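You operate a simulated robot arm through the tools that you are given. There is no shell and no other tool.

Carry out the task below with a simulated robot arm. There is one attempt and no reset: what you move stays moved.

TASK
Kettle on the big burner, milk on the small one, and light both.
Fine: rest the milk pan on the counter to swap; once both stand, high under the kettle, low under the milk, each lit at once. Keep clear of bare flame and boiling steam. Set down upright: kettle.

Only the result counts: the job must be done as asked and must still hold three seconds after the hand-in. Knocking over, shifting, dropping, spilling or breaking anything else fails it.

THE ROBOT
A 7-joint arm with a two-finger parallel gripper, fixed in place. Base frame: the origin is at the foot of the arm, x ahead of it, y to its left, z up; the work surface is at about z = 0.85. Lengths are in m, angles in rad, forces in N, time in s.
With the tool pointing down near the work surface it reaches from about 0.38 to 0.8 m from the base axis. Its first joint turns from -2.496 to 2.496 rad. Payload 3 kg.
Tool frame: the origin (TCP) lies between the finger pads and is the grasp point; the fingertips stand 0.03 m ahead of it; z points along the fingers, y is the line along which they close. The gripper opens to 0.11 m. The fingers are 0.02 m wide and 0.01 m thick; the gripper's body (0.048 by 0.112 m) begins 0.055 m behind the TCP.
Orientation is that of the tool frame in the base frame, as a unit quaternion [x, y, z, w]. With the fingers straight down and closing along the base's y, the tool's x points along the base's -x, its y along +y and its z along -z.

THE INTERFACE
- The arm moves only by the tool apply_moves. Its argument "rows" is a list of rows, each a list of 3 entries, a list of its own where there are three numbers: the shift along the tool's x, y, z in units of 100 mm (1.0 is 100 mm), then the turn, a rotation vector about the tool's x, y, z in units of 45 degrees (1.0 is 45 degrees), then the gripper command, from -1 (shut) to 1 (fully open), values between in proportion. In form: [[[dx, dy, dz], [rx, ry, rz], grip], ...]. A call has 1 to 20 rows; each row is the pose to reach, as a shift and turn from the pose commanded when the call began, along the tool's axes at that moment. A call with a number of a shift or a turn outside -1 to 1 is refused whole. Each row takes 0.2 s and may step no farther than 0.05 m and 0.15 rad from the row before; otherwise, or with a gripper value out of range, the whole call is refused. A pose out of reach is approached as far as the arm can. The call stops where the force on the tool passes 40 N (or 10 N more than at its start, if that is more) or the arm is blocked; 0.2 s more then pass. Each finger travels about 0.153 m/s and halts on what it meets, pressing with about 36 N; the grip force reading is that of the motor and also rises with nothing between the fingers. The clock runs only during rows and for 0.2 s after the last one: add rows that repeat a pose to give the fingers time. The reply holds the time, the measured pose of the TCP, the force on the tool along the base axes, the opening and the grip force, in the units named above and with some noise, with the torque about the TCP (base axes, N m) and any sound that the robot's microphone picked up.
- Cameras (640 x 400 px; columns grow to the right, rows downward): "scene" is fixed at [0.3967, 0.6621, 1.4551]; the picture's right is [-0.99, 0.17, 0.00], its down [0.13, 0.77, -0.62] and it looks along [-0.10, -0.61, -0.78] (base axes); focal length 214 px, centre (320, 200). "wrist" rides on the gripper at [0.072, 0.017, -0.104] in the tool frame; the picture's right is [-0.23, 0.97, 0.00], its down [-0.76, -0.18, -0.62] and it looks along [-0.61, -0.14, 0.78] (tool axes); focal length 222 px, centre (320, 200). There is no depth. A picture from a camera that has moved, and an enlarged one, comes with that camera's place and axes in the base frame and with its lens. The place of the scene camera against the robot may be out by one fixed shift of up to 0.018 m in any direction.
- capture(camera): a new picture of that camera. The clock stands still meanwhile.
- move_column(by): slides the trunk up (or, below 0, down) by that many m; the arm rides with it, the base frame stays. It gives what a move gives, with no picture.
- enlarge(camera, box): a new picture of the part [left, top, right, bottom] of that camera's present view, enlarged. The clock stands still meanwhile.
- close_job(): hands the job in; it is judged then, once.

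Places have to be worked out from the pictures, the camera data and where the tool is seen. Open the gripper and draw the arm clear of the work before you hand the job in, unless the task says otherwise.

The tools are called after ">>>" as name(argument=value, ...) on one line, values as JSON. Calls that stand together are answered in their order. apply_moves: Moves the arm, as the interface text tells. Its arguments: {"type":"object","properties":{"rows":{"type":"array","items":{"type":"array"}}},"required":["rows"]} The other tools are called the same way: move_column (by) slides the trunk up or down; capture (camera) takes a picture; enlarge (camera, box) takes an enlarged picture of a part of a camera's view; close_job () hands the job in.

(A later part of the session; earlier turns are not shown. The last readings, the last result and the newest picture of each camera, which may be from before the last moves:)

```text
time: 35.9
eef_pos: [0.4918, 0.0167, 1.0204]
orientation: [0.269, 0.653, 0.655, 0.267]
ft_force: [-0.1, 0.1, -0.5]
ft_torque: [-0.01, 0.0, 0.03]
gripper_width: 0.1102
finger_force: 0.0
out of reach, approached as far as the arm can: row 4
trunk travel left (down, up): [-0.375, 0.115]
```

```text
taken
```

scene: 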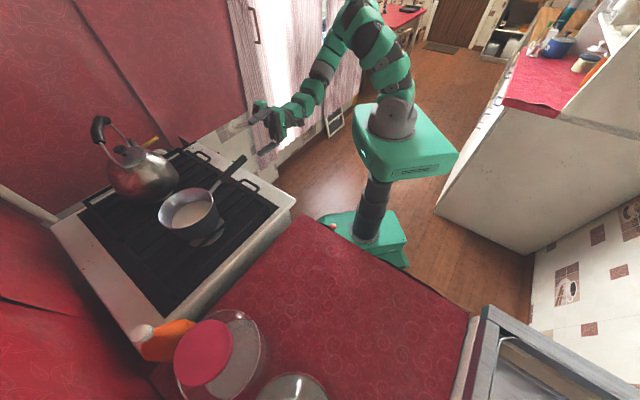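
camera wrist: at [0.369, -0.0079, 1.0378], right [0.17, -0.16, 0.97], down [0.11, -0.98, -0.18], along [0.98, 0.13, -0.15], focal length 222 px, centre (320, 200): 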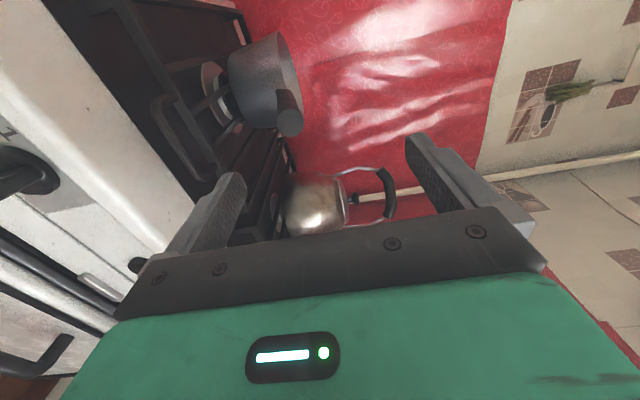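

The handle slopes down slightly toward the pan (tip z≈0.992, neck z≈0.973). I align the tool with that slope and move to just in front of the tip.

>>> apply_moves(rows=[[[0.03, -0.05, 0.1], [0.12, 0.015, 0], 1], [[0.05, -0.1, 0.2], [0.238, 0.027, 0], 1], [[0.064, -0.17, 0.4], [0.238, 0.027, 0], 1], [[0.064, -0.17, 0.4], [0.238, 0.027, 0], 1]])

>>> capture(camera="wrist")

>>> enlarge(camera="scene", box=[150, 80, 310, 180])

```text
time: 36.9
eef_pos: [0.5161, 0.0497, 1.0034]
orientation: [0.287, 0.715, 0.593, 0.233]
ft_force: [0.2, 0.0, -0.1]
ft_torque: [0.02, -0.01, -0.02]
gripper_width: 0.1099
finger_force: 0.0
out of reach, approached as far as the arm can: row 1, 2
trunk travel left (down, up): [-0.375, 0.115]
```

```text
taken
camera wrist: at [0.3963, 0.0261, 1.0397], right [0.3, -0.03, 0.95], down [0.11, -0.99, -0.06], along [0.95, 0.12, -0.29], focal length 222 px, centre (320, 200)
```

wrist: 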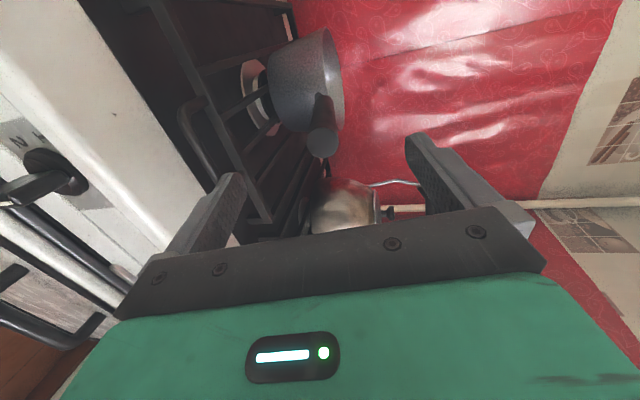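

```text
4.00 times, centred on (230, 130) of scene
camera zoom: at [0.3967, 0.6621, 1.4551], right [-0.99, 0.17, 0.0], down [0.13, 0.77, -0.62], along [-0.1, -0.61, -0.78], focal length 858 px, centre (680, 480)
```

zoom: 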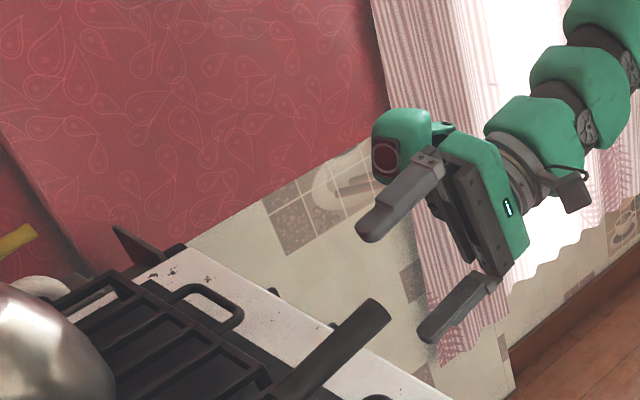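

Tool axis lies on the handle line. I advance along it so the handle enters between the fingers.

>>> apply_moves(rows=[[[0, 0, 0.25], [0, 0, 0], 1], [[0, 0, 0.5], [0, 0, 0], 1], [[0, 0, 0.75], [0, 0, 0], 1], [[0, 0, 1], [0, 0, 0], 1]])

>>> capture(camera="wrist")

>>> enlarge(camera="scene", box=[130, 100, 290, 200])

```text
time: 37.9
eef_pos: [0.5842, 0.1204, 0.9853]
orientation: [0.288, 0.715, 0.593, 0.233]
ft_force: [-0.2, -0.1, 0.4]
ft_torque: [0.0, 0.04, -0.01]
gripper_width: 0.1099
finger_force: 0.2
trunk travel left (down, up): [-0.375, 0.115]
```

```text
taken
camera wrist: at [0.464, 0.0975, 1.0214], right [0.3, -0.03, 0.95], down [0.11, -0.99, -0.06], along [0.95, 0.12, -0.29], focal length 222 px, centre (320, 200)
```

wrist: 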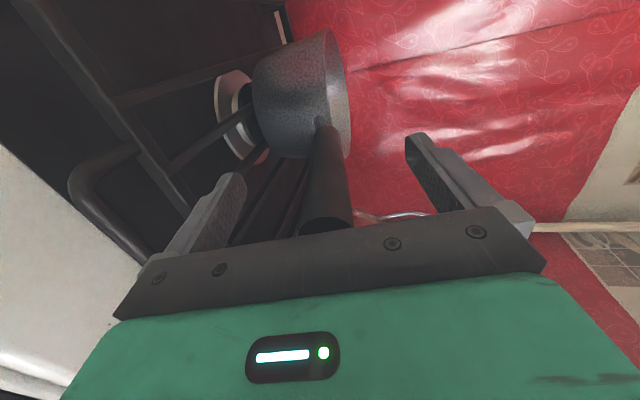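

```text
4.00 times, centred on (210, 150) of scene
camera zoom: at [0.3967, 0.6621, 1.4551], right [-0.99, 0.17, 0.0], down [0.13, 0.77, -0.62], along [-0.1, -0.61, -0.78], focal length 858 px, centre (760, 400)
```

zoom: 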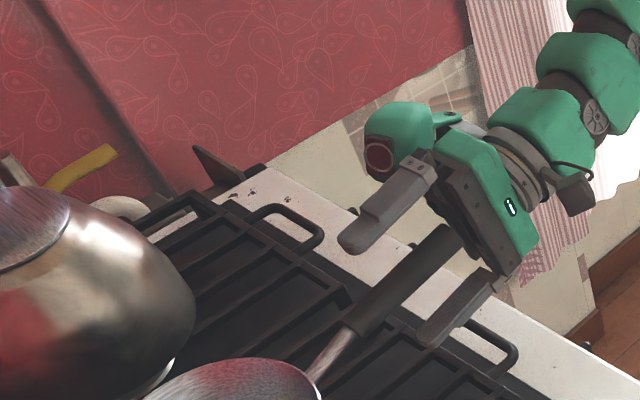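

The handle is centred between the fingers with its end near the palm. I close in two steps, watching forces.

>>> apply_moves(rows=[[[0, 0, 0], [0, 0, 0], 0.2], [[0, 0, 0], [0, 0, 0], -0.2], [[0, 0, 0], [0, 0, 0], -0.3], [[0, 0, 0], [0, 0, 0], -0.3]])

>>> capture(camera="wrist")

```text
time: 38.9
eef_pos: [0.5837, 0.12, 0.9851]
orientation: [0.287, 0.715, 0.593, 0.232]
ft_force: [0.0, 0.3, 0.0]
ft_torque: [0.02, 0.01, 0.0]
gripper_width: 0.0386
finger_force: 0.1
trunk travel left (down, up): [-0.375, 0.115]
```

```text
taken
camera wrist: at [0.4639, 0.0975, 1.0216], right [0.3, -0.03, 0.95], down [0.11, -0.99, -0.06], along [0.95, 0.12, -0.29], focal length 222 px, centre (320, 200)
```

wrist: 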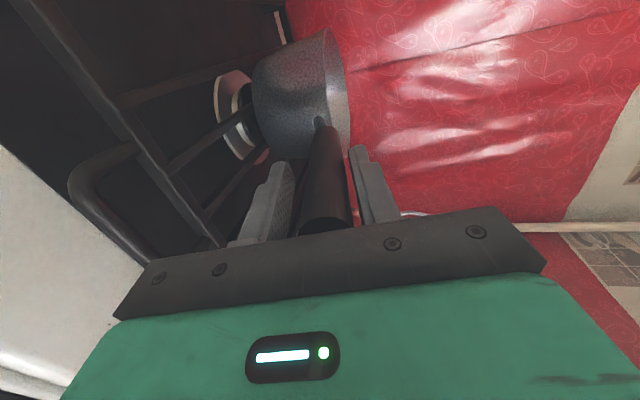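

Well centred. Close fully.

>>> apply_moves(rows=[[[0, 0, 0], [0, 0, 0], -0.6], [[0, 0, 0], [0, 0, 0], -1], [[0, 0, 0], [0, 0, 0], -1], [[0, 0, 0], [0, 0, 0], -1]])

>>> enlarge(camera="scene", box=[130, 100, 290, 200])

```text
time: 39.9
eef_pos: [0.5833, 0.1208, 0.9871]
orientation: [0.287, 0.714, 0.594, 0.235]
ft_force: [1.8, -3.0, 25.6]
ft_torque: [2.01, -1.95, -0.47]
gripper_width: 0.0279
finger_force: 35.7
trunk travel left (down, up): [-0.375, 0.115]
```

```text
4.00 times, centred on (210, 150) of scene
camera zoom: at [0.3967, 0.6621, 1.4551], right [-0.99, 0.17, 0.0], down [0.13, 0.77, -0.62], along [-0.1, -0.61, -0.78], focal length 858 px, centre (760, 400)
```

zoom: 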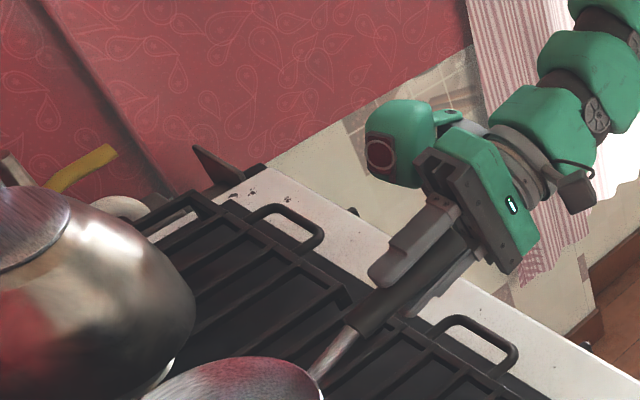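

Gripped (27.9 mm) but the tool is pressing down slightly (≈25 N reaction). I raise a few millimetres and read the force.

>>> apply_moves(rows=[[[0, 0.03, -0.005], [0, 0, 0], -1], [[0, 0.05, -0.01], [0, 0, 0], -1], [[0, 0.05, -0.01], [0, 0, 0], -1]])

```text
time: 40.7
eef_pos: [0.5854, 0.1209, 0.99]
orientation: [0.287, 0.716, 0.593, 0.231]
ft_force: [3.1, 4.4, 3.6]
ft_torque: [1.59, -1.52, 0.13]
gripper_width: 0.0267
finger_force: 36.2
trunk travel left (down, up): [-0.375, 0.115]
```

Remaining torque says the tool is nose-down relative to the handle; I relieve it with a small pitch up.

>>> apply_moves(rows=[[[0, 0, 0], [-0.03, 0, 0], -1], [[0, 0, 0], [-0.05, 0, 0], -1], [[0, 0, 0], [-0.05, 0, 0], -1]])

```text
time: 41.5
eef_pos: [0.5847, 0.1204, 0.989]
orientation: [0.283, 0.704, 0.607, 0.238]
ft_force: [0.0, -0.2, 0.3]
ft_torque: [-1.29, 1.29, 0.01]
gripper_width: 0.0262
finger_force: 36.1
trunk travel left (down, up): [-0.375, 0.115]
```

Torque reversed; I take back about half and then lift a little.

>>> apply_moves(rows=[[[0, 0, 0], [0.02, 0, 0], -1], [[0, 0, 0], [0.02, 0, 0], -1]])

>>> apply_moves(rows=[[[0, 0.05, -0.01], [0, 0, 0], -1], [[0, 0.1, -0.02], [0, 0, 0], -1], [[0, 0.1, -0.02], [0, 0, 0], -1]])

>>> capture(camera="wrist")

>>> enlarge(camera="scene", box=[110, 110, 300, 260])

```text
time: 42.1
eef_pos: [0.5847, 0.1214, 0.9899]
orientation: [0.285, 0.708, 0.602, 0.236]
ft_force: [0.6, -0.4, 0.3]
ft_torque: [-0.83, 0.81, 0.09]
gripper_width: 0.0262
finger_force: 36.2
trunk travel left (down, up): [-0.375, 0.115]
```

```text
time: 42.9
eef_pos: [0.5846, 0.1208, 1.0]
orientation: [0.285, 0.708, 0.602, 0.235]
ft_force: [0.6, 0.2, -11.4]
ft_torque: [-1.3, 1.25, -0.01]
gripper_width: 0.0258
finger_force: 35.7
trunk travel left (down, up): [-0.375, 0.115]
```

```text
taken
camera wrist: at [0.4635, 0.097, 1.0341], right [0.28, -0.05, 0.96], down [0.11, -0.99, -0.08], along [0.95, 0.13, -0.27], focal length 222 px, centre (320, 200)
```

wrist: 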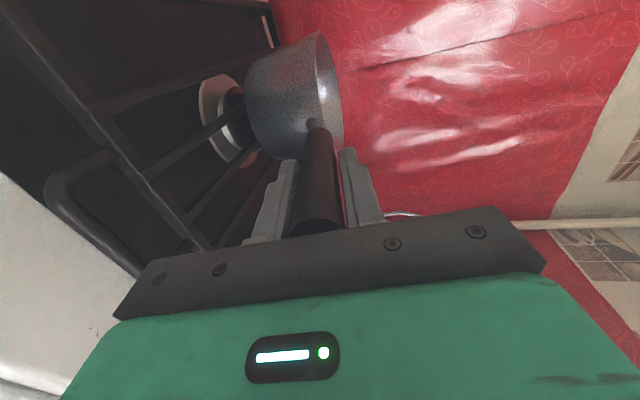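

```text
2.67 times, centred on (205, 185) of scene
camera zoom: at [0.3967, 0.6621, 1.4551], right [-0.99, 0.17, 0.0], down [0.13, 0.77, -0.62], along [-0.1, -0.61, -0.78], focal length 572 px, centre (627, 240)
```

zoom: 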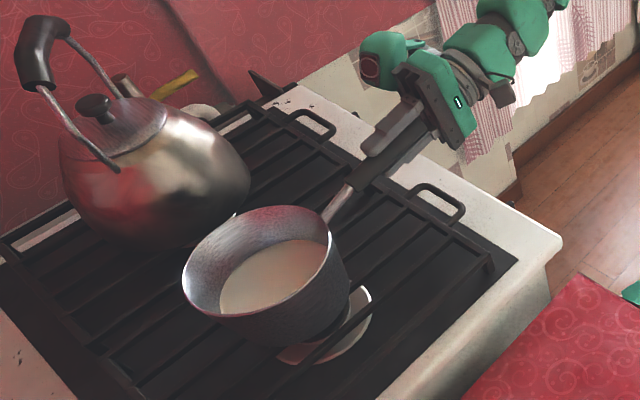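

Lifted: weight about 11.4 N with 1.8 N·m at the grip. I lift another 2 cm and check for drooping.

>>> apply_moves(rows=[[[0, 0.1, -0.02], [0, 0, 0], -1], [[0, 0.2, -0.037], [0, 0, 0], -1], [[0, 0.2, -0.037], [0, 0, 0], -1]])

>>> capture(camera="wrist")

>>> enlarge(camera="scene", box=[110, 110, 300, 260])

```text
time: 43.7
eef_pos: [0.5848, 0.1211, 1.0202]
orientation: [0.285, 0.708, 0.602, 0.237]
ft_force: [-0.6, -0.5, -10.9]
ft_torque: [-1.32, 1.26, 0.02]
gripper_width: 0.0261
finger_force: 36.1
trunk travel left (down, up): [-0.375, 0.115]
```

```text
taken
camera wrist: at [0.4638, 0.0967, 1.0548], right [0.28, -0.05, 0.96], down [0.11, -0.99, -0.08], along [0.95, 0.13, -0.27], focal length 222 px, centre (320, 200)
```

wrist: 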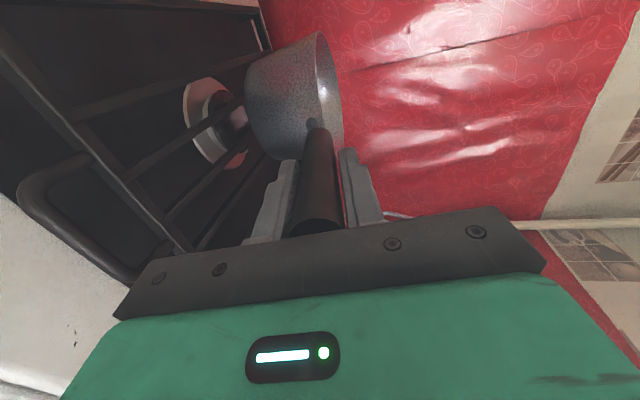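

```text
2.67 times, centred on (205, 185) of scene
camera zoom: at [0.3967, 0.6621, 1.4551], right [-0.99, 0.17, 0.0], down [0.13, 0.77, -0.62], along [-0.1, -0.61, -0.78], focal length 572 px, centre (627, 240)
```

zoom: 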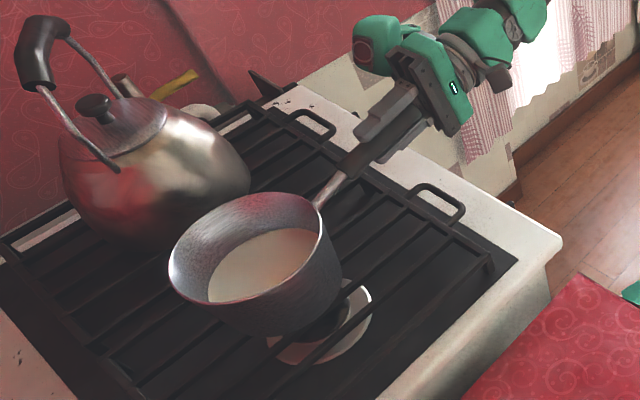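

The pan hangs steadily. I lift 5 cm more, then begin swinging it toward the clear counter area around (0.38, 0.49).

>>> apply_moves(rows=[[[0, 0.12, -0.02], [0, 0, 0], -1], [[0, 0.25, -0.04], [0, 0, 0], -1], [[0, 0.37, -0.06], [0, 0, 0], -1], [[0, 0.49, -0.083], [0, 0, 0], -1]])

>>> apply_moves(rows=[[[0.125, 0.002, 0.019], [0, 0.063, -0.01], -1], [[0.25, 0.004, 0.039], [0.001, 0.125, -0.021], -1], [[0.375, 0.006, 0.058], [0.001, 0.188, -0.031], -1], [[0.5, 0.008, 0.077], [0.002, 0.251, -0.042], -1], [[0.625, 0.01, 0.096], [0.002, 0.314, -0.052], -1], [[0.75, 0.013, 0.116], [0.003, 0.376, -0.063], -1], [[0.875, 0.015, 0.135], [0.003, 0.439, -0.073], -1], [[0.875, 0.015, 0.135], [0.003, 0.439, -0.073], -1]])

>>> capture(camera="scene")

>>> capture(camera="wrist")

```text
time: 44.7
eef_pos: [0.5853, 0.1195, 1.0706]
orientation: [0.285, 0.708, 0.602, 0.236]
ft_force: [-0.2, -0.2, -10.9]
ft_torque: [-1.34, 1.27, 0.0]
gripper_width: 0.0259
finger_force: 35.9
trunk travel left (down, up): [-0.375, 0.115]
```

```text
time: 46.5
eef_pos: [0.5299, 0.1902, 1.07]
orientation: [0.158, 0.747, 0.633, 0.128]
ft_force: [-0.1, 0.0, -10.4]
ft_torque: [-1.65, 0.75, -0.01]
gripper_width: 0.0263
finger_force: 35.8
trunk travel left (down, up): [-0.375, 0.115]
```

```text
taken
```

scene: 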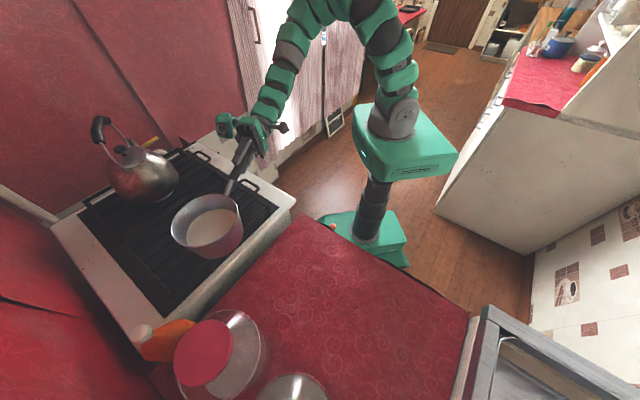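

```text
taken
camera wrist: at [0.4245, 0.1256, 1.1042], right [0.28, 0.05, 0.96], down [0.44, -0.89, -0.08], along [0.85, 0.45, -0.27], focal length 222 px, centre (320, 200)
```

wrist: 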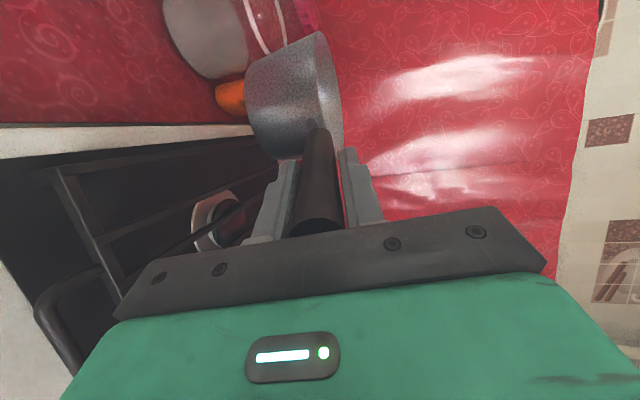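

The pan is steady and level. Continue the swing in two more sweeps.

>>> apply_moves(rows=[[[0.111, 0.009, 0.06], [0, 0.063, -0.01], -1], [[0.222, 0.018, 0.12], [0.001, 0.125, -0.021], -1], [[0.333, 0.027, 0.181], [0.001, 0.188, -0.031], -1], [[0.443, 0.036, 0.241], [0.002, 0.251, -0.042], -1], [[0.554, 0.045, 0.301], [0.002, 0.314, -0.052], -1], [[0.665, 0.054, 0.362], [0.003, 0.376, -0.063], -1], [[0.776, 0.063, 0.422], [0.003, 0.439, -0.073], -1], [[0.776, 0.063, 0.422], [0.003, 0.439, -0.073], -1]])

>>> apply_moves(rows=[[[0.083, 0.015, 0.094], [0, 0.063, -0.01], -1], [[0.166, 0.03, 0.188], [0.001, 0.125, -0.021], -1], [[0.249, 0.045, 0.282], [0.001, 0.188, -0.031], -1], [[0.333, 0.06, 0.375], [0.002, 0.251, -0.042], -1], [[0.416, 0.074, 0.469], [0.002, 0.314, -0.052], -1], [[0.499, 0.089, 0.563], [0.003, 0.376, -0.063], -1], [[0.582, 0.104, 0.657], [0.003, 0.439, -0.073], -1], [[0.582, 0.104, 0.657], [0.003, 0.439, -0.073], -1]])

>>> capture(camera="scene")

>>> capture(camera="wrist")

```text
time: 48.3
eef_pos: [0.4756, 0.2607, 1.0705]
orientation: [0.025, 0.763, 0.646, 0.016]
ft_force: [0.2, -0.4, -11.2]
ft_torque: [-1.82, 0.13, -0.03]
gripper_width: 0.026
finger_force: 35.9
trunk travel left (down, up): [-0.375, 0.115]
```

```text
time: 50.1
eef_pos: [0.4201, 0.3322, 1.0703]
orientation: [-0.107, 0.755, 0.64, -0.097]
ft_force: [-0.1, 0.2, -11.9]
ft_torque: [-1.73, -0.46, 0.0]
gripper_width: 0.0258
finger_force: 36.0
trunk travel left (down, up): [-0.375, 0.115]
```

```text
taken
```

scene: 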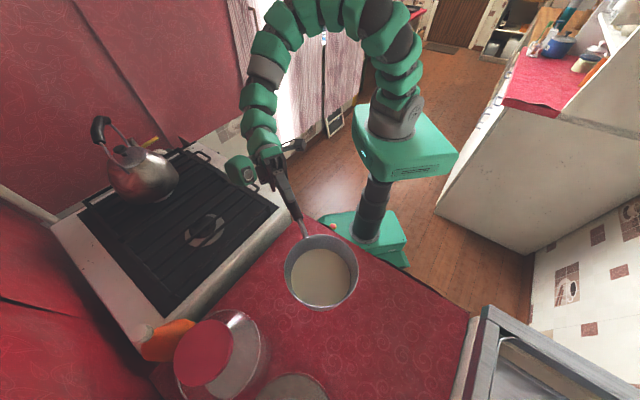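

```text
taken
camera wrist: at [0.3808, 0.2129, 1.1041], right [0.18, 0.22, 0.96], down [0.91, -0.4, -0.08], along [0.36, 0.89, -0.27], focal length 222 px, centre (320, 200)
```

wrist: 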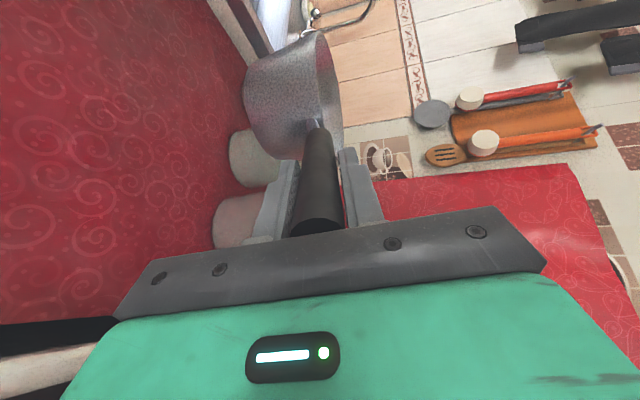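

Clear counter is right below the pan (centre ≈ (0.375,0.51)). I lower it, first quickly then in small steps while watching the force.

>>> apply_moves(rows=[[[0, -0.15, 0.025], [0, 0, 0], -1], [[0, -0.3, 0.05], [0, 0, 0], -1], [[0, -0.45, 0.075], [0, 0, 0], -1], [[0, -0.6, 0.1], [0, 0, 0], -1], [[0, -0.7, 0.117], [0, 0, 0], -1], [[0, -0.7, 0.117], [0, 0, 0], -1]])

>>> capture(camera="scene")

```text
time: 51.5
eef_pos: [0.4217, 0.3308, 0.999]
orientation: [-0.107, 0.755, 0.639, -0.097]
ft_force: [-0.1, 0.0, -11.3]
ft_torque: [-1.77, -0.5, 0.01]
gripper_width: 0.026
finger_force: 36.0
trunk travel left (down, up): [-0.375, 0.115]
```

```text
taken
```

scene: 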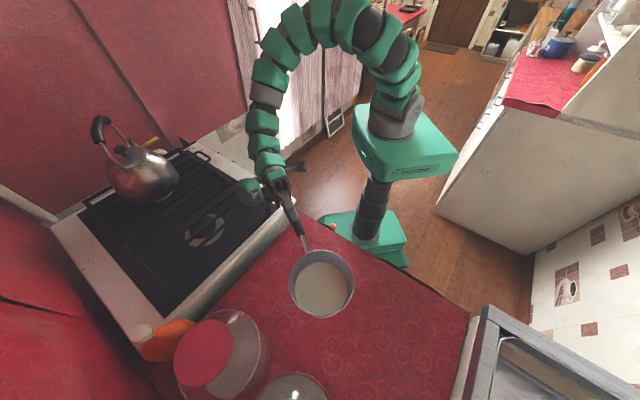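

Still in the air. Continue down in small steps.

>>> apply_moves(rows=[[[0, -0.05, 0.008], [0, 0, 0], -1], [[0, -0.1, 0.017], [0, 0, 0], -1], [[0, -0.15, 0.025], [0, 0, 0], -1], [[0, -0.2, 0.033], [0, 0, 0], -1]])

>>> apply_moves(rows=[[[0, -0.05, 0.008], [0, 0, 0], -1], [[0, -0.1, 0.017], [0, 0, 0], -1]])

```text
time: 52.5
eef_pos: [0.4201, 0.3307, 0.9783]
orientation: [-0.108, 0.755, 0.639, -0.097]
ft_force: [1.0, 0.2, -11.3]
ft_torque: [-1.75, -0.49, -0.02]
gripper_width: 0.0259
finger_force: 36.0
trunk travel left (down, up): [-0.375, 0.115]
```

```text
time: 53.1
eef_pos: [0.4213, 0.3306, 0.969]
orientation: [-0.108, 0.755, 0.64, -0.097]
ft_force: [0.4, 0.1, -11.3]
ft_torque: [-1.73, -0.48, 0.0]
gripper_width: 0.026
finger_force: 36.0
trunk travel left (down, up): [-0.375, 0.115]
```

Still airborne at 0.969; continue with 5 mm steps.

>>> apply_moves(rows=[[[0, -0.05, 0.008], [0, 0, 0], -1], [[0, -0.1, 0.017], [0, 0, 0], -1]])

>>> apply_moves(rows=[[[0, -0.05, 0.008], [0, 0, 0], -1]])

>>> enlarge(camera="scene", box=[220, 200, 420, 325])

```text
time: 53.7
eef_pos: [0.4197, 0.3305, 0.9592]
orientation: [-0.107, 0.755, 0.639, -0.098]
ft_force: [0.3, 0.8, -11.0]
ft_torque: [-1.76, -0.48, 0.03]
gripper_width: 0.0259
finger_force: 35.8
trunk travel left (down, up): [-0.375, 0.115]
```

```text
time: 54.1
eef_pos: [0.4199, 0.3312, 0.9547]
orientation: [-0.108, 0.755, 0.639, -0.097]
ft_force: [0.3, -0.7, -11.0]
ft_torque: [-1.81, -0.5, -0.01]
gripper_width: 0.026
finger_force: 35.9
trunk travel left (down, up): [-0.375, 0.115]
```

```text
3.20 times, centred on (320, 262) of scene
camera zoom: at [0.3967, 0.6621, 1.4551], right [-0.99, 0.17, 0.0], down [0.13, 0.77, -0.62], along [-0.1, -0.61, -0.78], focal length 686 px, centre (320, 0)
```

zoom: 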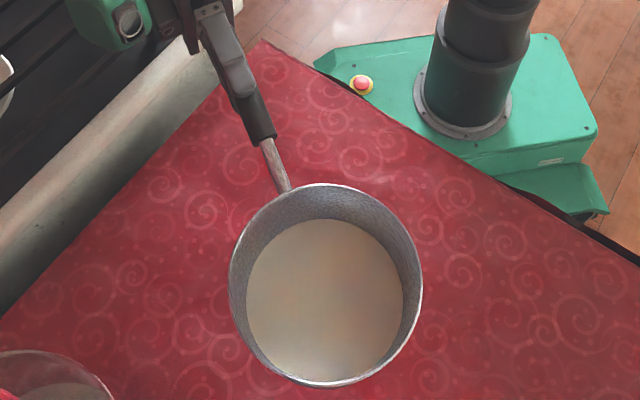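

Not down yet; continuing in 5 mm and 3 mm steps.

>>> apply_moves(rows=[[[0, -0.05, 0.008], [0, 0, 0], -1]])

>>> apply_moves(rows=[[[0, -0.05, 0.008], [0, 0, 0], -1]])

>>> apply_moves(rows=[[[0, -0.04, 0.007], [0, 0, 0], -1]])

```text
time: 54.5
eef_pos: [0.4203, 0.3309, 0.9486]
orientation: [-0.108, 0.754, 0.64, -0.098]
ft_force: [0.1, -0.8, -10.3]
ft_torque: [-1.74, -0.53, 0.0]
gripper_width: 0.0262
finger_force: 36.0
trunk travel left (down, up): [-0.375, 0.115]
```

```text
time: 54.9
eef_pos: [0.4192, 0.3295, 0.9438]
orientation: [-0.108, 0.755, 0.64, -0.097]
ft_force: [-0.4, 0.8, -10.9]
ft_torque: [-1.75, -0.52, -0.01]
gripper_width: 0.0263
finger_force: 36.1
trunk travel left (down, up): [-0.375, 0.115]
```

```text
time: 55.3
eef_pos: [0.4195, 0.3306, 0.9395]
orientation: [-0.107, 0.755, 0.64, -0.096]
ft_force: [-0.2, -0.7, -11.0]
ft_torque: [-1.78, -0.5, 0.0]
gripper_width: 0.026
finger_force: 36.2
trunk travel left (down, up): [-0.375, 0.115]
```

>>> apply_moves(rows=[[[0, -0.04, 0.007], [0, 0, 0], -1]])

>>> apply_moves(rows=[[[0, -0.04, 0.007], [0, 0, 0], -1]])

>>> capture(camera="wrist")

```text
time: 55.7
eef_pos: [0.4183, 0.3303, 0.9344]
orientation: [-0.107, 0.755, 0.64, -0.097]
ft_force: [0.9, 0.7, -10.9]
ft_torque: [-1.76, -0.53, -0.03]
gripper_width: 0.026
finger_force: 36.1
trunk travel left (down, up): [-0.375, 0.115]
```

```text
time: 56.1
eef_pos: [0.4208, 0.3295, 0.9303]
orientation: [-0.107, 0.755, 0.64, -0.097]
ft_force: [0.2, -0.8, -10.5]
ft_torque: [-1.71, -0.48, 0.04]
gripper_width: 0.0259
finger_force: 36.0
trunk travel left (down, up): [-0.375, 0.115]
```

```text
taken
camera wrist: at [0.3792, 0.2129, 0.965], right [0.18, 0.22, 0.96], down [0.91, -0.4, -0.08], along [0.36, 0.89, -0.27], focal length 222 px, centre (320, 200)
```

wrist: 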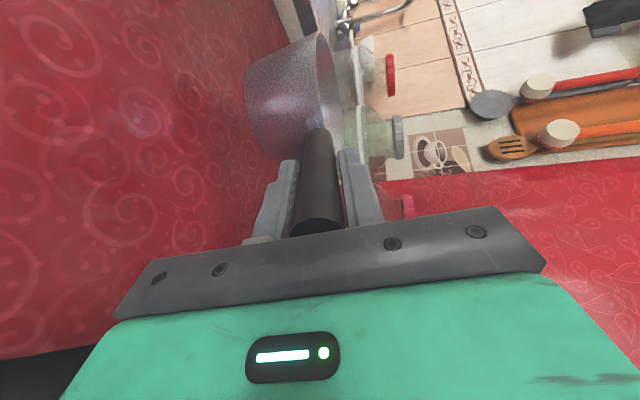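

>>> apply_moves(rows=[[[0, -0.04, 0.007], [0, 0, 0], -1]])

>>> apply_moves(rows=[[[0, -0.04, 0.007], [0, 0, 0], -1]])

>>> apply_moves(rows=[[[0, -0.04, 0.007], [0, 0, 0], -1]])

```text
time: 56.5
eef_pos: [0.4209, 0.3299, 0.9263]
orientation: [-0.108, 0.755, 0.64, -0.096]
ft_force: [-0.4, -0.5, -11.2]
ft_torque: [-1.8, -0.51, 0.05]
gripper_width: 0.0258
finger_force: 36.0
trunk travel left (down, up): [-0.375, 0.115]
```

```text
time: 56.9
eef_pos: [0.4197, 0.3308, 0.9242]
orientation: [-0.107, 0.755, 0.639, -0.097]
ft_force: [-0.2, 0.6, -10.9]
ft_torque: [-1.73, -0.5, 0.01]
gripper_width: 0.0262
finger_force: 36.1
trunk travel left (down, up): [-0.375, 0.115]
```

```text
time: 57.3
eef_pos: [0.4204, 0.3304, 0.9183]
orientation: [-0.108, 0.755, 0.639, -0.097]
ft_force: [0.0, 0.1, -11.5]
ft_torque: [-1.76, -0.5, 0.02]
gripper_width: 0.0259
finger_force: 35.8
trunk travel left (down, up): [-0.375, 0.115]
```

Still airborne; I check the gap visually.

>>> enlarge(camera="scene", box=[240, 200, 400, 340])

>>> enlarge(camera="wrist", box=[180, 10, 420, 190])

```text
2.86 times, centred on (320, 270) of scene
camera zoom: at [0.3967, 0.6621, 1.4551], right [-0.99, 0.17, 0.0], down [0.13, 0.77, -0.62], along [-0.1, -0.61, -0.78], focal length 613 px, centre (320, 0)
```

zoom: 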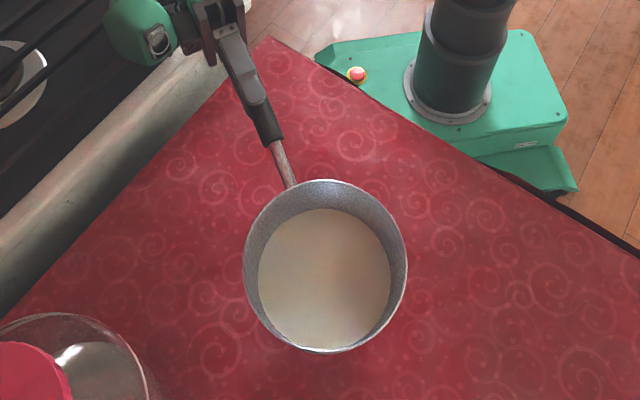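

```text
2.22 times, centred on (300, 100) of wrist
camera zoom: at [0.3791, 0.2133, 0.9531], right [0.18, 0.22, 0.96], down [0.91, -0.4, -0.08], along [0.36, 0.89, -0.27], focal length 494 px, centre (364, 422)
```

zoom: 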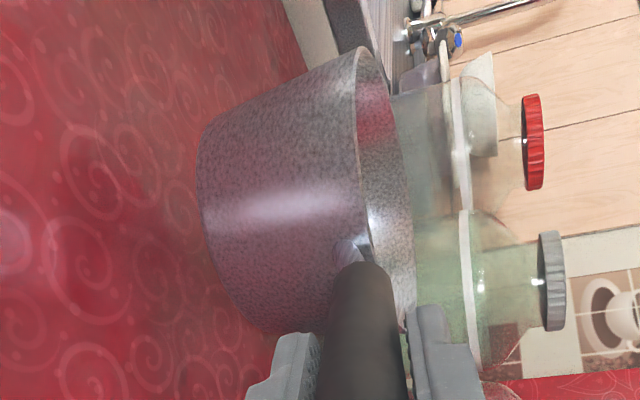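

Parallax between views shows the counter actually lies at z≈0.757 (lower than the stove top), so the hand would foul the stove corner if lowered here. I shift the pan further along the counter, away from the stove, before lowering.

>>> apply_moves(rows=[[[0.12, 0.027, 0.165], [0, -0.03, 0.005], -1], [[0.247, 0.053, 0.33], [-0.001, -0.06, 0.01], -1], [[0.37, 0.08, 0.5], [-0.001, -0.09, 0.015], -1], [[0.494, 0.106, 0.66], [-0.001, -0.12, 0.02], -1], [[0.62, 0.133, 0.83], [-0.001, -0.15, 0.025], -1], [[0.741, 0.159, 0.993], [-0.0015, -0.1755, 0.029], -1], [[0.741, 0.159, 0.993], [-0.0015, -0.1755, 0.029], -1]])

>>> apply_moves(rows=[[[0.07, 0.015, 0.13], [0, 0, 0], -1], [[0.15, 0.03, 0.27], [0, 0, 0], -1], [[0.15, 0.03, 0.27], [0, 0, 0], -1]])

>>> capture(camera="scene")

>>> capture(camera="wrist")

```text
time: 58.9
eef_pos: [0.3206, 0.4046, 0.9192]
orientation: [-0.055, 0.76, 0.645, -0.051]
ft_force: [0.0, 0.1, -11.2]
ft_torque: [-1.79, -0.25, 0.02]
gripper_width: 0.0262
finger_force: 36.1
trunk travel left (down, up): [-0.375, 0.115]
```

```text
time: 59.7
eef_pos: [0.3012, 0.4306, 0.9182]
orientation: [-0.054, 0.76, 0.645, -0.052]
ft_force: [-0.2, 0.4, -10.8]
ft_torque: [-1.78, -0.23, 0.03]
gripper_width: 0.0261
finger_force: 36.3
trunk travel left (down, up): [-0.375, 0.115]
```

```text
taken
```

scene: 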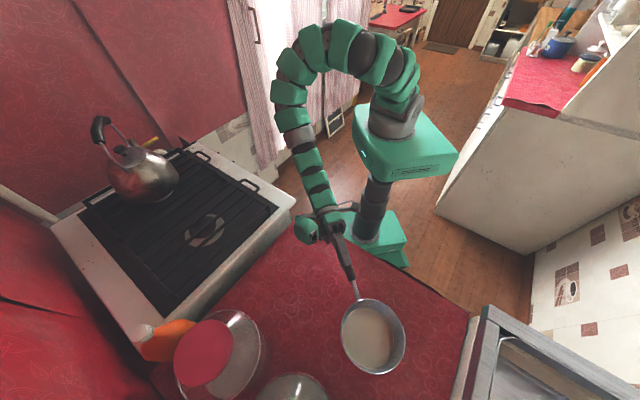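

```text
taken
camera wrist: at [0.2449, 0.3193, 0.9518], right [0.21, 0.19, 0.96], down [0.85, -0.52, -0.08], along [0.49, 0.83, -0.27], focal length 222 px, centre (320, 200)
```

wrist: 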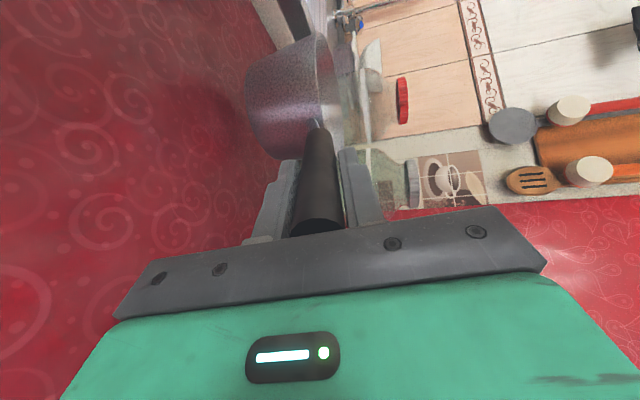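

Reachable with the hand over free counter. Lowering now.

>>> apply_moves(rows=[[[0, -0.1, 0.017], [0, 0, 0], -1], [[0, -0.2, 0.033], [0, 0, 0], -1], [[0, -0.3, 0.05], [0, 0, 0], -1], [[0, -0.3, 0.05], [0, 0, 0], -1]])

>>> apply_moves(rows=[[[0, -0.05, 0.008], [0, 0, 0], -1], [[0, -0.1, 0.017], [0, 0, 0], -1]])

>>> apply_moves(rows=[[[0, -0.05, 0.008], [0, 0, 0], -1]])

```text
time: 60.7
eef_pos: [0.3006, 0.4296, 0.8887]
orientation: [-0.056, 0.761, 0.645, -0.052]
ft_force: [0.4, -1.2, -12.4]
ft_torque: [-1.79, -0.25, -0.03]
gripper_width: 0.0261
finger_force: 36.0
trunk travel left (down, up): [-0.375, 0.115]
```

```text
time: 61.3
eef_pos: [0.3003, 0.4311, 0.8777]
orientation: [-0.054, 0.761, 0.645, -0.052]
ft_force: [0.6, -0.1, -10.6]
ft_torque: [-1.8, -0.26, 0.0]
gripper_width: 0.0259
finger_force: 36.2
trunk travel left (down, up): [-0.375, 0.115]
```

```text
time: 61.7
eef_pos: [0.3002, 0.4293, 0.8749]
orientation: [-0.054, 0.759, 0.646, -0.052]
ft_force: [0.6, -3.6, 2.5]
ft_torque: [-0.57, -0.06, 0.07]
gripper_width: 0.0261
finger_force: 36.2
trunk travel left (down, up): [-0.375, 0.115]
```

Contact: the pan now stands on the counter (grip height 0.875, so grate top ≈ 0.87). I open the fingers gently.

>>> apply_moves(rows=[[[0, 0, 0], [0, 0, 0], -0.4], [[0, 0, 0], [0, 0, 0], -0.2], [[0, 0, 0], [0, 0, 0], 0.2], [[0, 0, 0], [0, 0, 0], 0.2]])

>>> capture(camera="wrist")

>>> capture(camera="scene")

```text
time: 62.7
eef_pos: [0.3006, 0.4299, 0.8729]
orientation: [-0.054, 0.761, 0.645, -0.052]
ft_force: [-0.2, -1.4, 0.0]
ft_torque: [0.01, 0.03, 0.03]
gripper_width: 0.066
finger_force: 0.1
trunk travel left (down, up): [-0.375, 0.115]
```

```text
taken
camera wrist: at [0.2442, 0.3191, 0.9068], right [0.21, 0.19, 0.96], down [0.85, -0.52, -0.08], along [0.49, 0.83, -0.27], focal length 222 px, centre (320, 200)
```

wrist: 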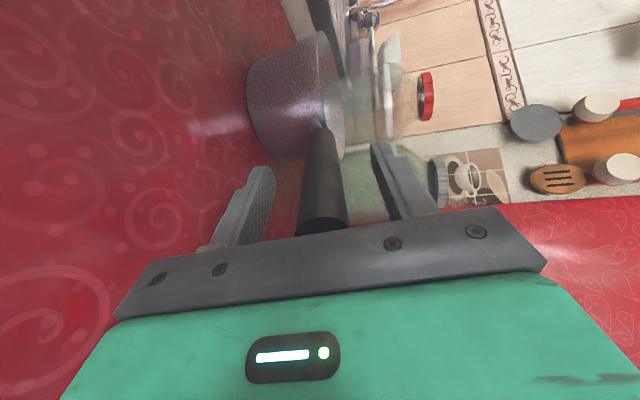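

```text
taken
```

scene: 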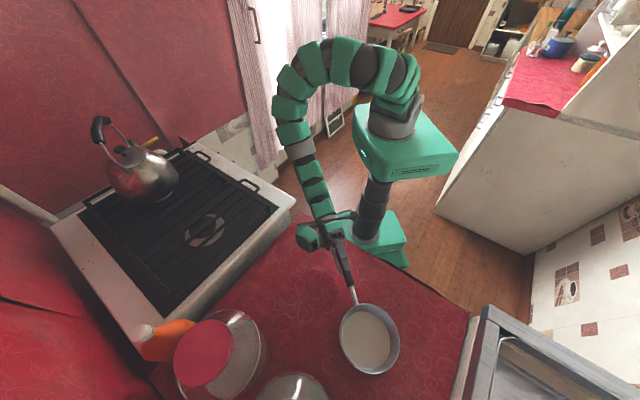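

Pan stands firmly. I open fully, raise slightly within the finger gap, slide sideways off the handle, then go up.

>>> apply_moves(rows=[[[0, 0, 0], [0, 0, 0], 1], [[0, 0, 0], [0, 0, 0], 1], [[0, 0.15, -0.025], [0, 0, 0], 1], [[0, 0.25, -0.042], [0, 0, 0], 1], [[-0.2, 0.25, -0.042], [0, 0, 0], 1], [[-0.45, 0.25, -0.042], [0, 0, 0], 1]])

>>> capture(camera="wrist")

```text
time: 64.1
eef_pos: [0.3453, 0.4362, 0.897]
orientation: [-0.055, 0.76, 0.645, -0.052]
ft_force: [0.8, -0.3, -0.1]
ft_torque: [0.02, -0.01, 0.0]
gripper_width: 0.11
finger_force: 0.0
trunk travel left (down, up): [-0.375, 0.115]
```

```text
taken
camera wrist: at [0.2889, 0.3257, 0.9314], right [0.21, 0.19, 0.96], down [0.85, -0.52, -0.08], along [0.49, 0.83, -0.27], focal length 222 px, centre (320, 200)
```

wrist: 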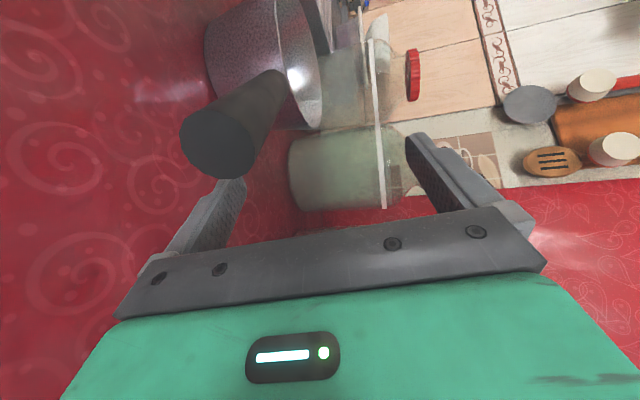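

>>> apply_moves(rows=[[[-0.2, 0, 0], [0, 0, 0], 1], [[-0.2, 0.25, -0.04], [0, 0, 0], 1], [[-0.2, 0.6, -0.1], [0, 0, 0], 1], [[-0.2, 1, -0.165], [0, 0, 0], 1]])

>>> capture(camera="scene")

>>> enlarge(camera="scene", box=[70, 110, 310, 290])

```text
time: 65.1
eef_pos: [0.3658, 0.4406, 0.9999]
orientation: [-0.055, 0.761, 0.644, -0.052]
ft_force: [0.0, -0.1, 0.9]
ft_torque: [0.04, -0.02, 0.04]
gripper_width: 0.1097
finger_force: 0.1
trunk travel left (down, up): [-0.375, 0.115]
```

```text
taken
```

scene: 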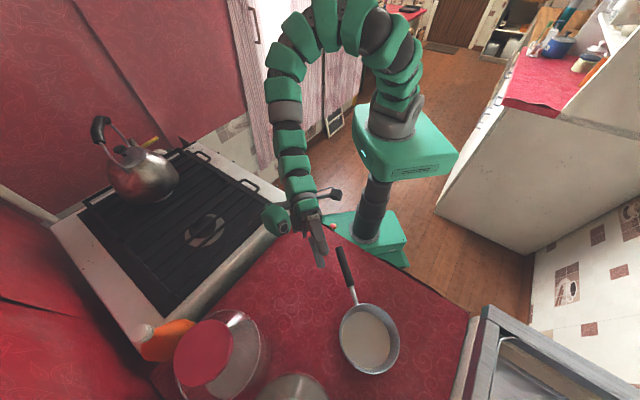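

```text
2.22 times, centred on (190, 200) of scene
camera zoom: at [0.3967, 0.6621, 1.4551], right [-0.99, 0.17, 0.0], down [0.13, 0.77, -0.62], along [-0.1, -0.61, -0.78], focal length 477 px, centre (609, 200)
```

zoom: 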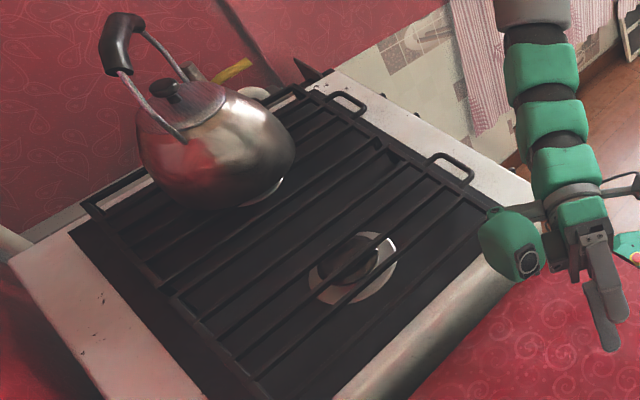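

The pan rests on the counter, and the big burner is exposed at about (0.71, 0.25). I raise the trunk and swing the hand around toward the kettle, keeping high over the stove.

>>> move_column(by=0.1)

>>> apply_moves(rows=[[[-0.147, 0.024, -0.161], [0, -0.157, 0.026], 1], [[-0.293, 0.048, -0.322], [0, -0.314, 0.052], 1], [[-0.44, 0.072, -0.484], [0, -0.471, 0.079], 1], [[-0.587, 0.095, -0.645], [0, -0.628, 0.105], 1], [[-0.733, 0.119, -0.806], [0, -0.785, 0.131], 1], [[-0.88, 0.143, -0.967], [0, -0.942, 0.157], 1]])

>>> capture(camera="wrist")

```text
time: 66.4
eef_pos: [0.3663, 0.4402, 1.0982]
orientation: [-0.054, 0.76, 0.645, -0.052]
ft_force: [-0.1, 0.1, 0.1]
ft_torque: [-0.03, -0.01, -0.02]
gripper_width: 0.1099
finger_force: 0.1
trunk travel left (down, up): [-0.475, 0.015]
```

```text
time: 67.8
eef_pos: [0.4971, 0.3772, 1.1237]
orientation: [0.229, 0.729, 0.617, 0.189]
ft_force: [-0.6, -0.8, -0.5]
ft_torque: [-0.04, 0.0, 0.02]
gripper_width: 0.11
finger_force: 0.1
out of reach, approached as far as the arm can: row 5, 6
trunk travel left (down, up): [-0.475, 0.015]
```

```text
taken
camera wrist: at [0.3815, 0.3346, 1.1583], right [0.28, 0.0, 0.96], down [0.26, -0.96, -0.08], along [0.92, 0.27, -0.27], focal length 222 px, centre (320, 200)
```

wrist: 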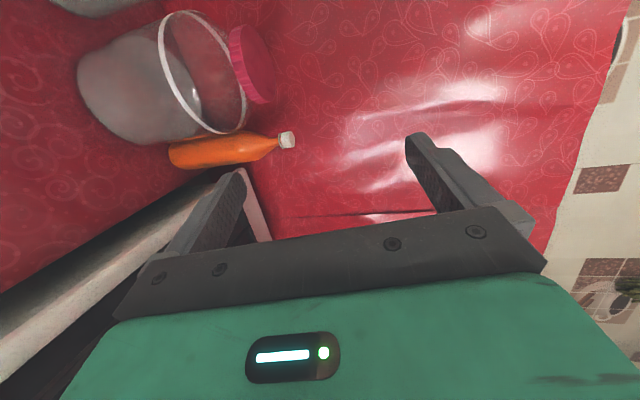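

Continue the swing: outward and to the right, turning toward the kettle.

>>> apply_moves(rows=[[[-0.19, 0.05, -0.07], [0, -0.13, 0.022], 1], [[-0.38, 0.1, -0.145], [0, -0.263, 0.044], 1], [[-0.57, 0.146, -0.218], [0, -0.394, 0.065], 1], [[-0.76, 0.195, -0.29], [0, -0.526, 0.087], 1], [[-0.947, 0.244, -0.364], [0, -0.657, 0.109], 1]])

>>> capture(camera="wrist")

```text
time: 69.0
eef_pos: [0.5664, 0.3169, 1.1485]
orientation: [0.385, 0.662, 0.557, 0.322]
ft_force: [0.7, -0.4, -0.7]
ft_torque: [0.01, 0.05, 0.02]
gripper_width: 0.1101
finger_force: 0.1
out of reach, approached as far as the arm can: row 2, 3, 4, 5
trunk travel left (down, up): [-0.475, 0.015]
```

```text
taken
camera wrist: at [0.4448, 0.329, 1.1821], right [0.26, -0.12, 0.96], down [-0.18, -0.98, -0.07], along [0.95, -0.16, -0.28], focal length 222 px, centre (320, 200)
```

wrist: 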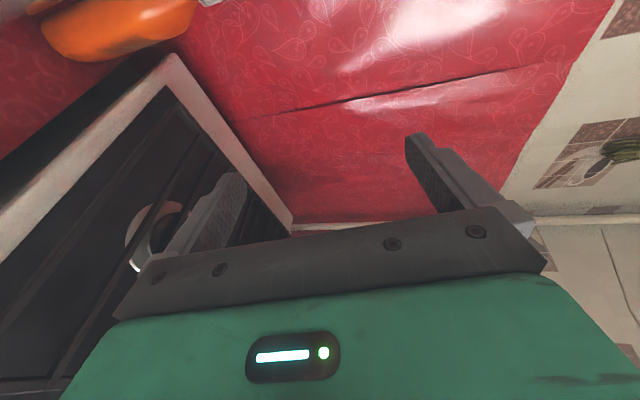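

>>> apply_moves(rows=[[[-0.25, 0.08, 0.1], [0, -0.05, 0.009], 0.4], [[-0.5, 0.16, 0.15], [0, -0.11, 0.018], 0.4], [[-0.75, 0.24, 0.2], [0, -0.165, 0.027], 0.4], [[-1, 0.32, 0.25], [0, -0.219, 0.036], 0.4]])

>>> apply_moves(rows=[[[-0.25, 0, 0.05], [0, -0.05, 0.009], 0.4], [[-0.5, 0, 0.1], [0, -0.11, 0.018], 0.4], [[-0.75, 0, 0.15], [0, -0.165, 0.027], 0.4], [[-1, 0, 0.2], [0, -0.219, 0.036], 0.4]])

>>> capture(camera="wrist")

>>> capture(camera="scene")

```text
time: 70.0
eef_pos: [0.6416, 0.2455, 1.1733]
orientation: [0.441, 0.626, 0.527, 0.369]
ft_force: [-0.7, 0.1, 0.3]
ft_torque: [0.01, 0.01, 0.01]
gripper_width: 0.0771
finger_force: 0.0
trunk travel left (down, up): [-0.475, 0.015]
```

```text
time: 71.0
eef_pos: [0.6941, 0.158, 1.1716]
orientation: [0.494, 0.585, 0.492, 0.415]
ft_force: [0.2, -0.3, 0.8]
ft_torque: [0.02, 0.04, 0.02]
gripper_width: 0.0769
finger_force: 0.0
trunk travel left (down, up): [-0.475, 0.015]
```

```text
taken
camera wrist: at [0.5844, 0.2105, 1.2052], right [0.2, -0.2, 0.96], down [-0.51, -0.86, -0.07], along [0.84, -0.47, -0.27], focal length 222 px, centre (320, 200)
```

wrist: 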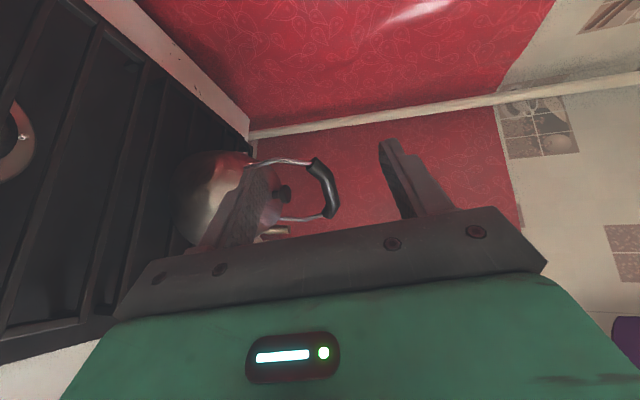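

```text
taken
```

scene: 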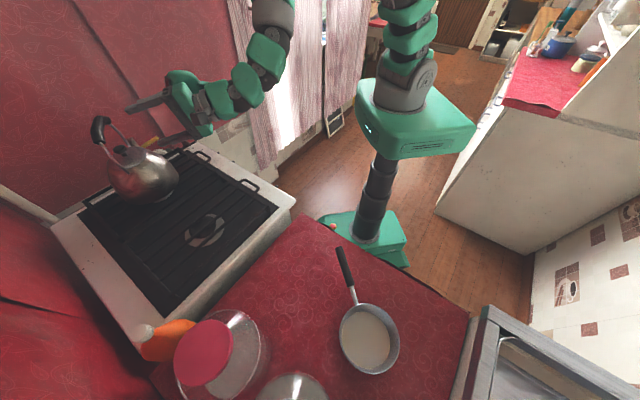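

The handle bar is confirmed at about (0.905, 0.053, 1.12), with its perpendicular at yaw ≈12.5°. I move to a pre-grasp 12 cm short of it with the fingers at 77 mm.

>>> apply_moves(rows=[[[-0.36, -0.04, 0.19], [0, 0, 0], 0.3], [[-0.716, -0.085, 0.385], [0, 0, 0], 0.3]])

>>> apply_moves(rows=[[[-0.36, -0.04, 0.19], [0, 0.03, -0.005], 0.3], [[-0.716, -0.085, 0.385], [0, 0.061, -0.01], 0.3], [[-0.716, -0.085, 0.385], [0, 0.061, -0.01], 0.3]])

>>> capture(camera="wrist")

>>> enlarge(camera="scene", box=[70, 50, 230, 210])

```text
time: 71.6
eef_pos: [0.7409, 0.093, 1.1547]
orientation: [0.494, 0.587, 0.491, 0.413]
ft_force: [-0.2, 0.4, -0.1]
ft_torque: [0.01, 0.04, -0.02]
gripper_width: 0.0714
finger_force: 0.1
trunk travel left (down, up): [-0.475, 0.015]
```

```text
time: 72.4
eef_pos: [0.791, 0.0273, 1.1414]
orientation: [0.48, 0.598, 0.502, 0.401]
ft_force: [0.1, 0.6, -0.4]
ft_torque: [0.02, 0.01, 0.02]
gripper_width: 0.0715
finger_force: 0.0
trunk travel left (down, up): [-0.475, 0.015]
```

```text
taken
camera wrist: at [0.6782, 0.0755, 1.1751], right [0.21, -0.19, 0.96], down [-0.46, -0.88, -0.07], along [0.86, -0.43, -0.28], focal length 222 px, centre (320, 200)
```

wrist: 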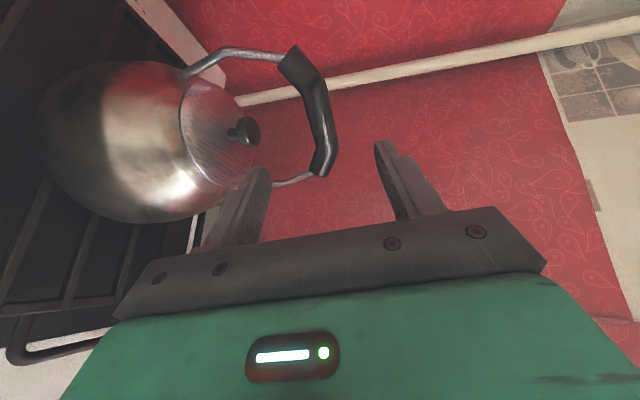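

```text
2.50 times, centred on (150, 130) of scene
camera zoom: at [0.3967, 0.6621, 1.4551], right [-0.99, 0.17, 0.0], down [0.13, 0.77, -0.62], along [-0.1, -0.61, -0.78], focal length 536 px, centre (745, 375)
```

zoom: 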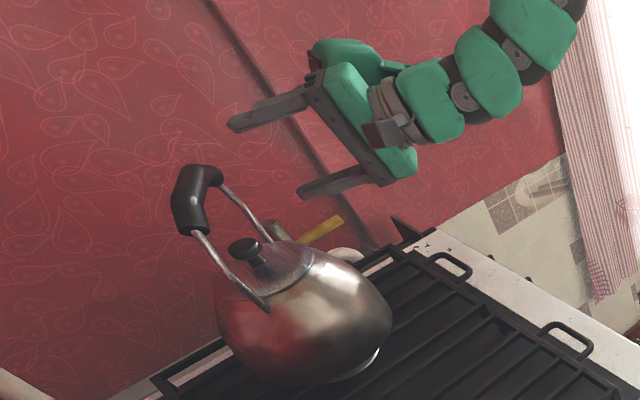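

Bar middle confirmed at z≈1.119, y≈0.055. Advancing along the tool axis.

>>> apply_moves(rows=[[[0, 0, 0.25], [0, 0, 0], 0.3], [[0, 0, 0.5], [0, 0, 0], 0.3], [[0, 0, 0.75], [0, 0, 0], 0.3], [[0, 0, 1], [0, 0, 0], 0.3]])

>>> capture(camera="wrist")

>>> enlarge(camera="scene", box=[70, 50, 230, 210])

```text
time: 73.4
eef_pos: [0.8872, 0.0506, 1.1226]
orientation: [0.48, 0.597, 0.502, 0.402]
ft_force: [-0.5, -0.2, 0.2]
ft_torque: [-0.02, 0.03, -0.01]
gripper_width: 0.0715
finger_force: 0.1
trunk travel left (down, up): [-0.475, 0.015]
```

```text
taken
camera wrist: at [0.7751, 0.0974, 1.1572], right [0.21, -0.19, 0.96], down [-0.47, -0.88, -0.07], along [0.86, -0.43, -0.28], focal length 222 px, centre (320, 200)
```

wrist: 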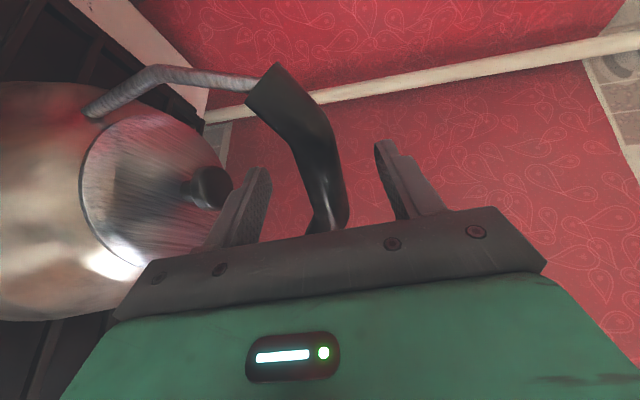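

```text
2.50 times, centred on (150, 130) of scene
camera zoom: at [0.3967, 0.6621, 1.4551], right [-0.99, 0.17, 0.0], down [0.13, 0.77, -0.62], along [-0.1, -0.61, -0.78], focal length 536 px, centre (745, 375)
```

zoom: 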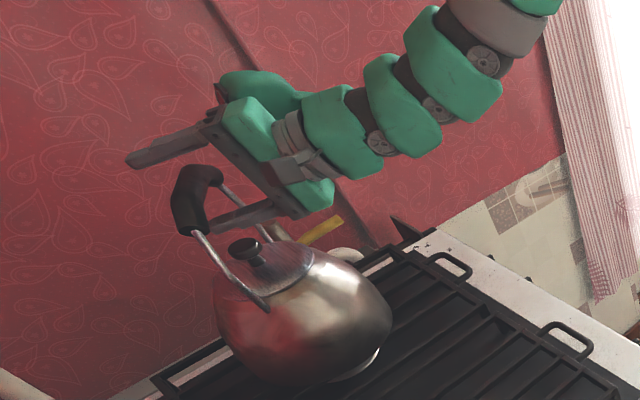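

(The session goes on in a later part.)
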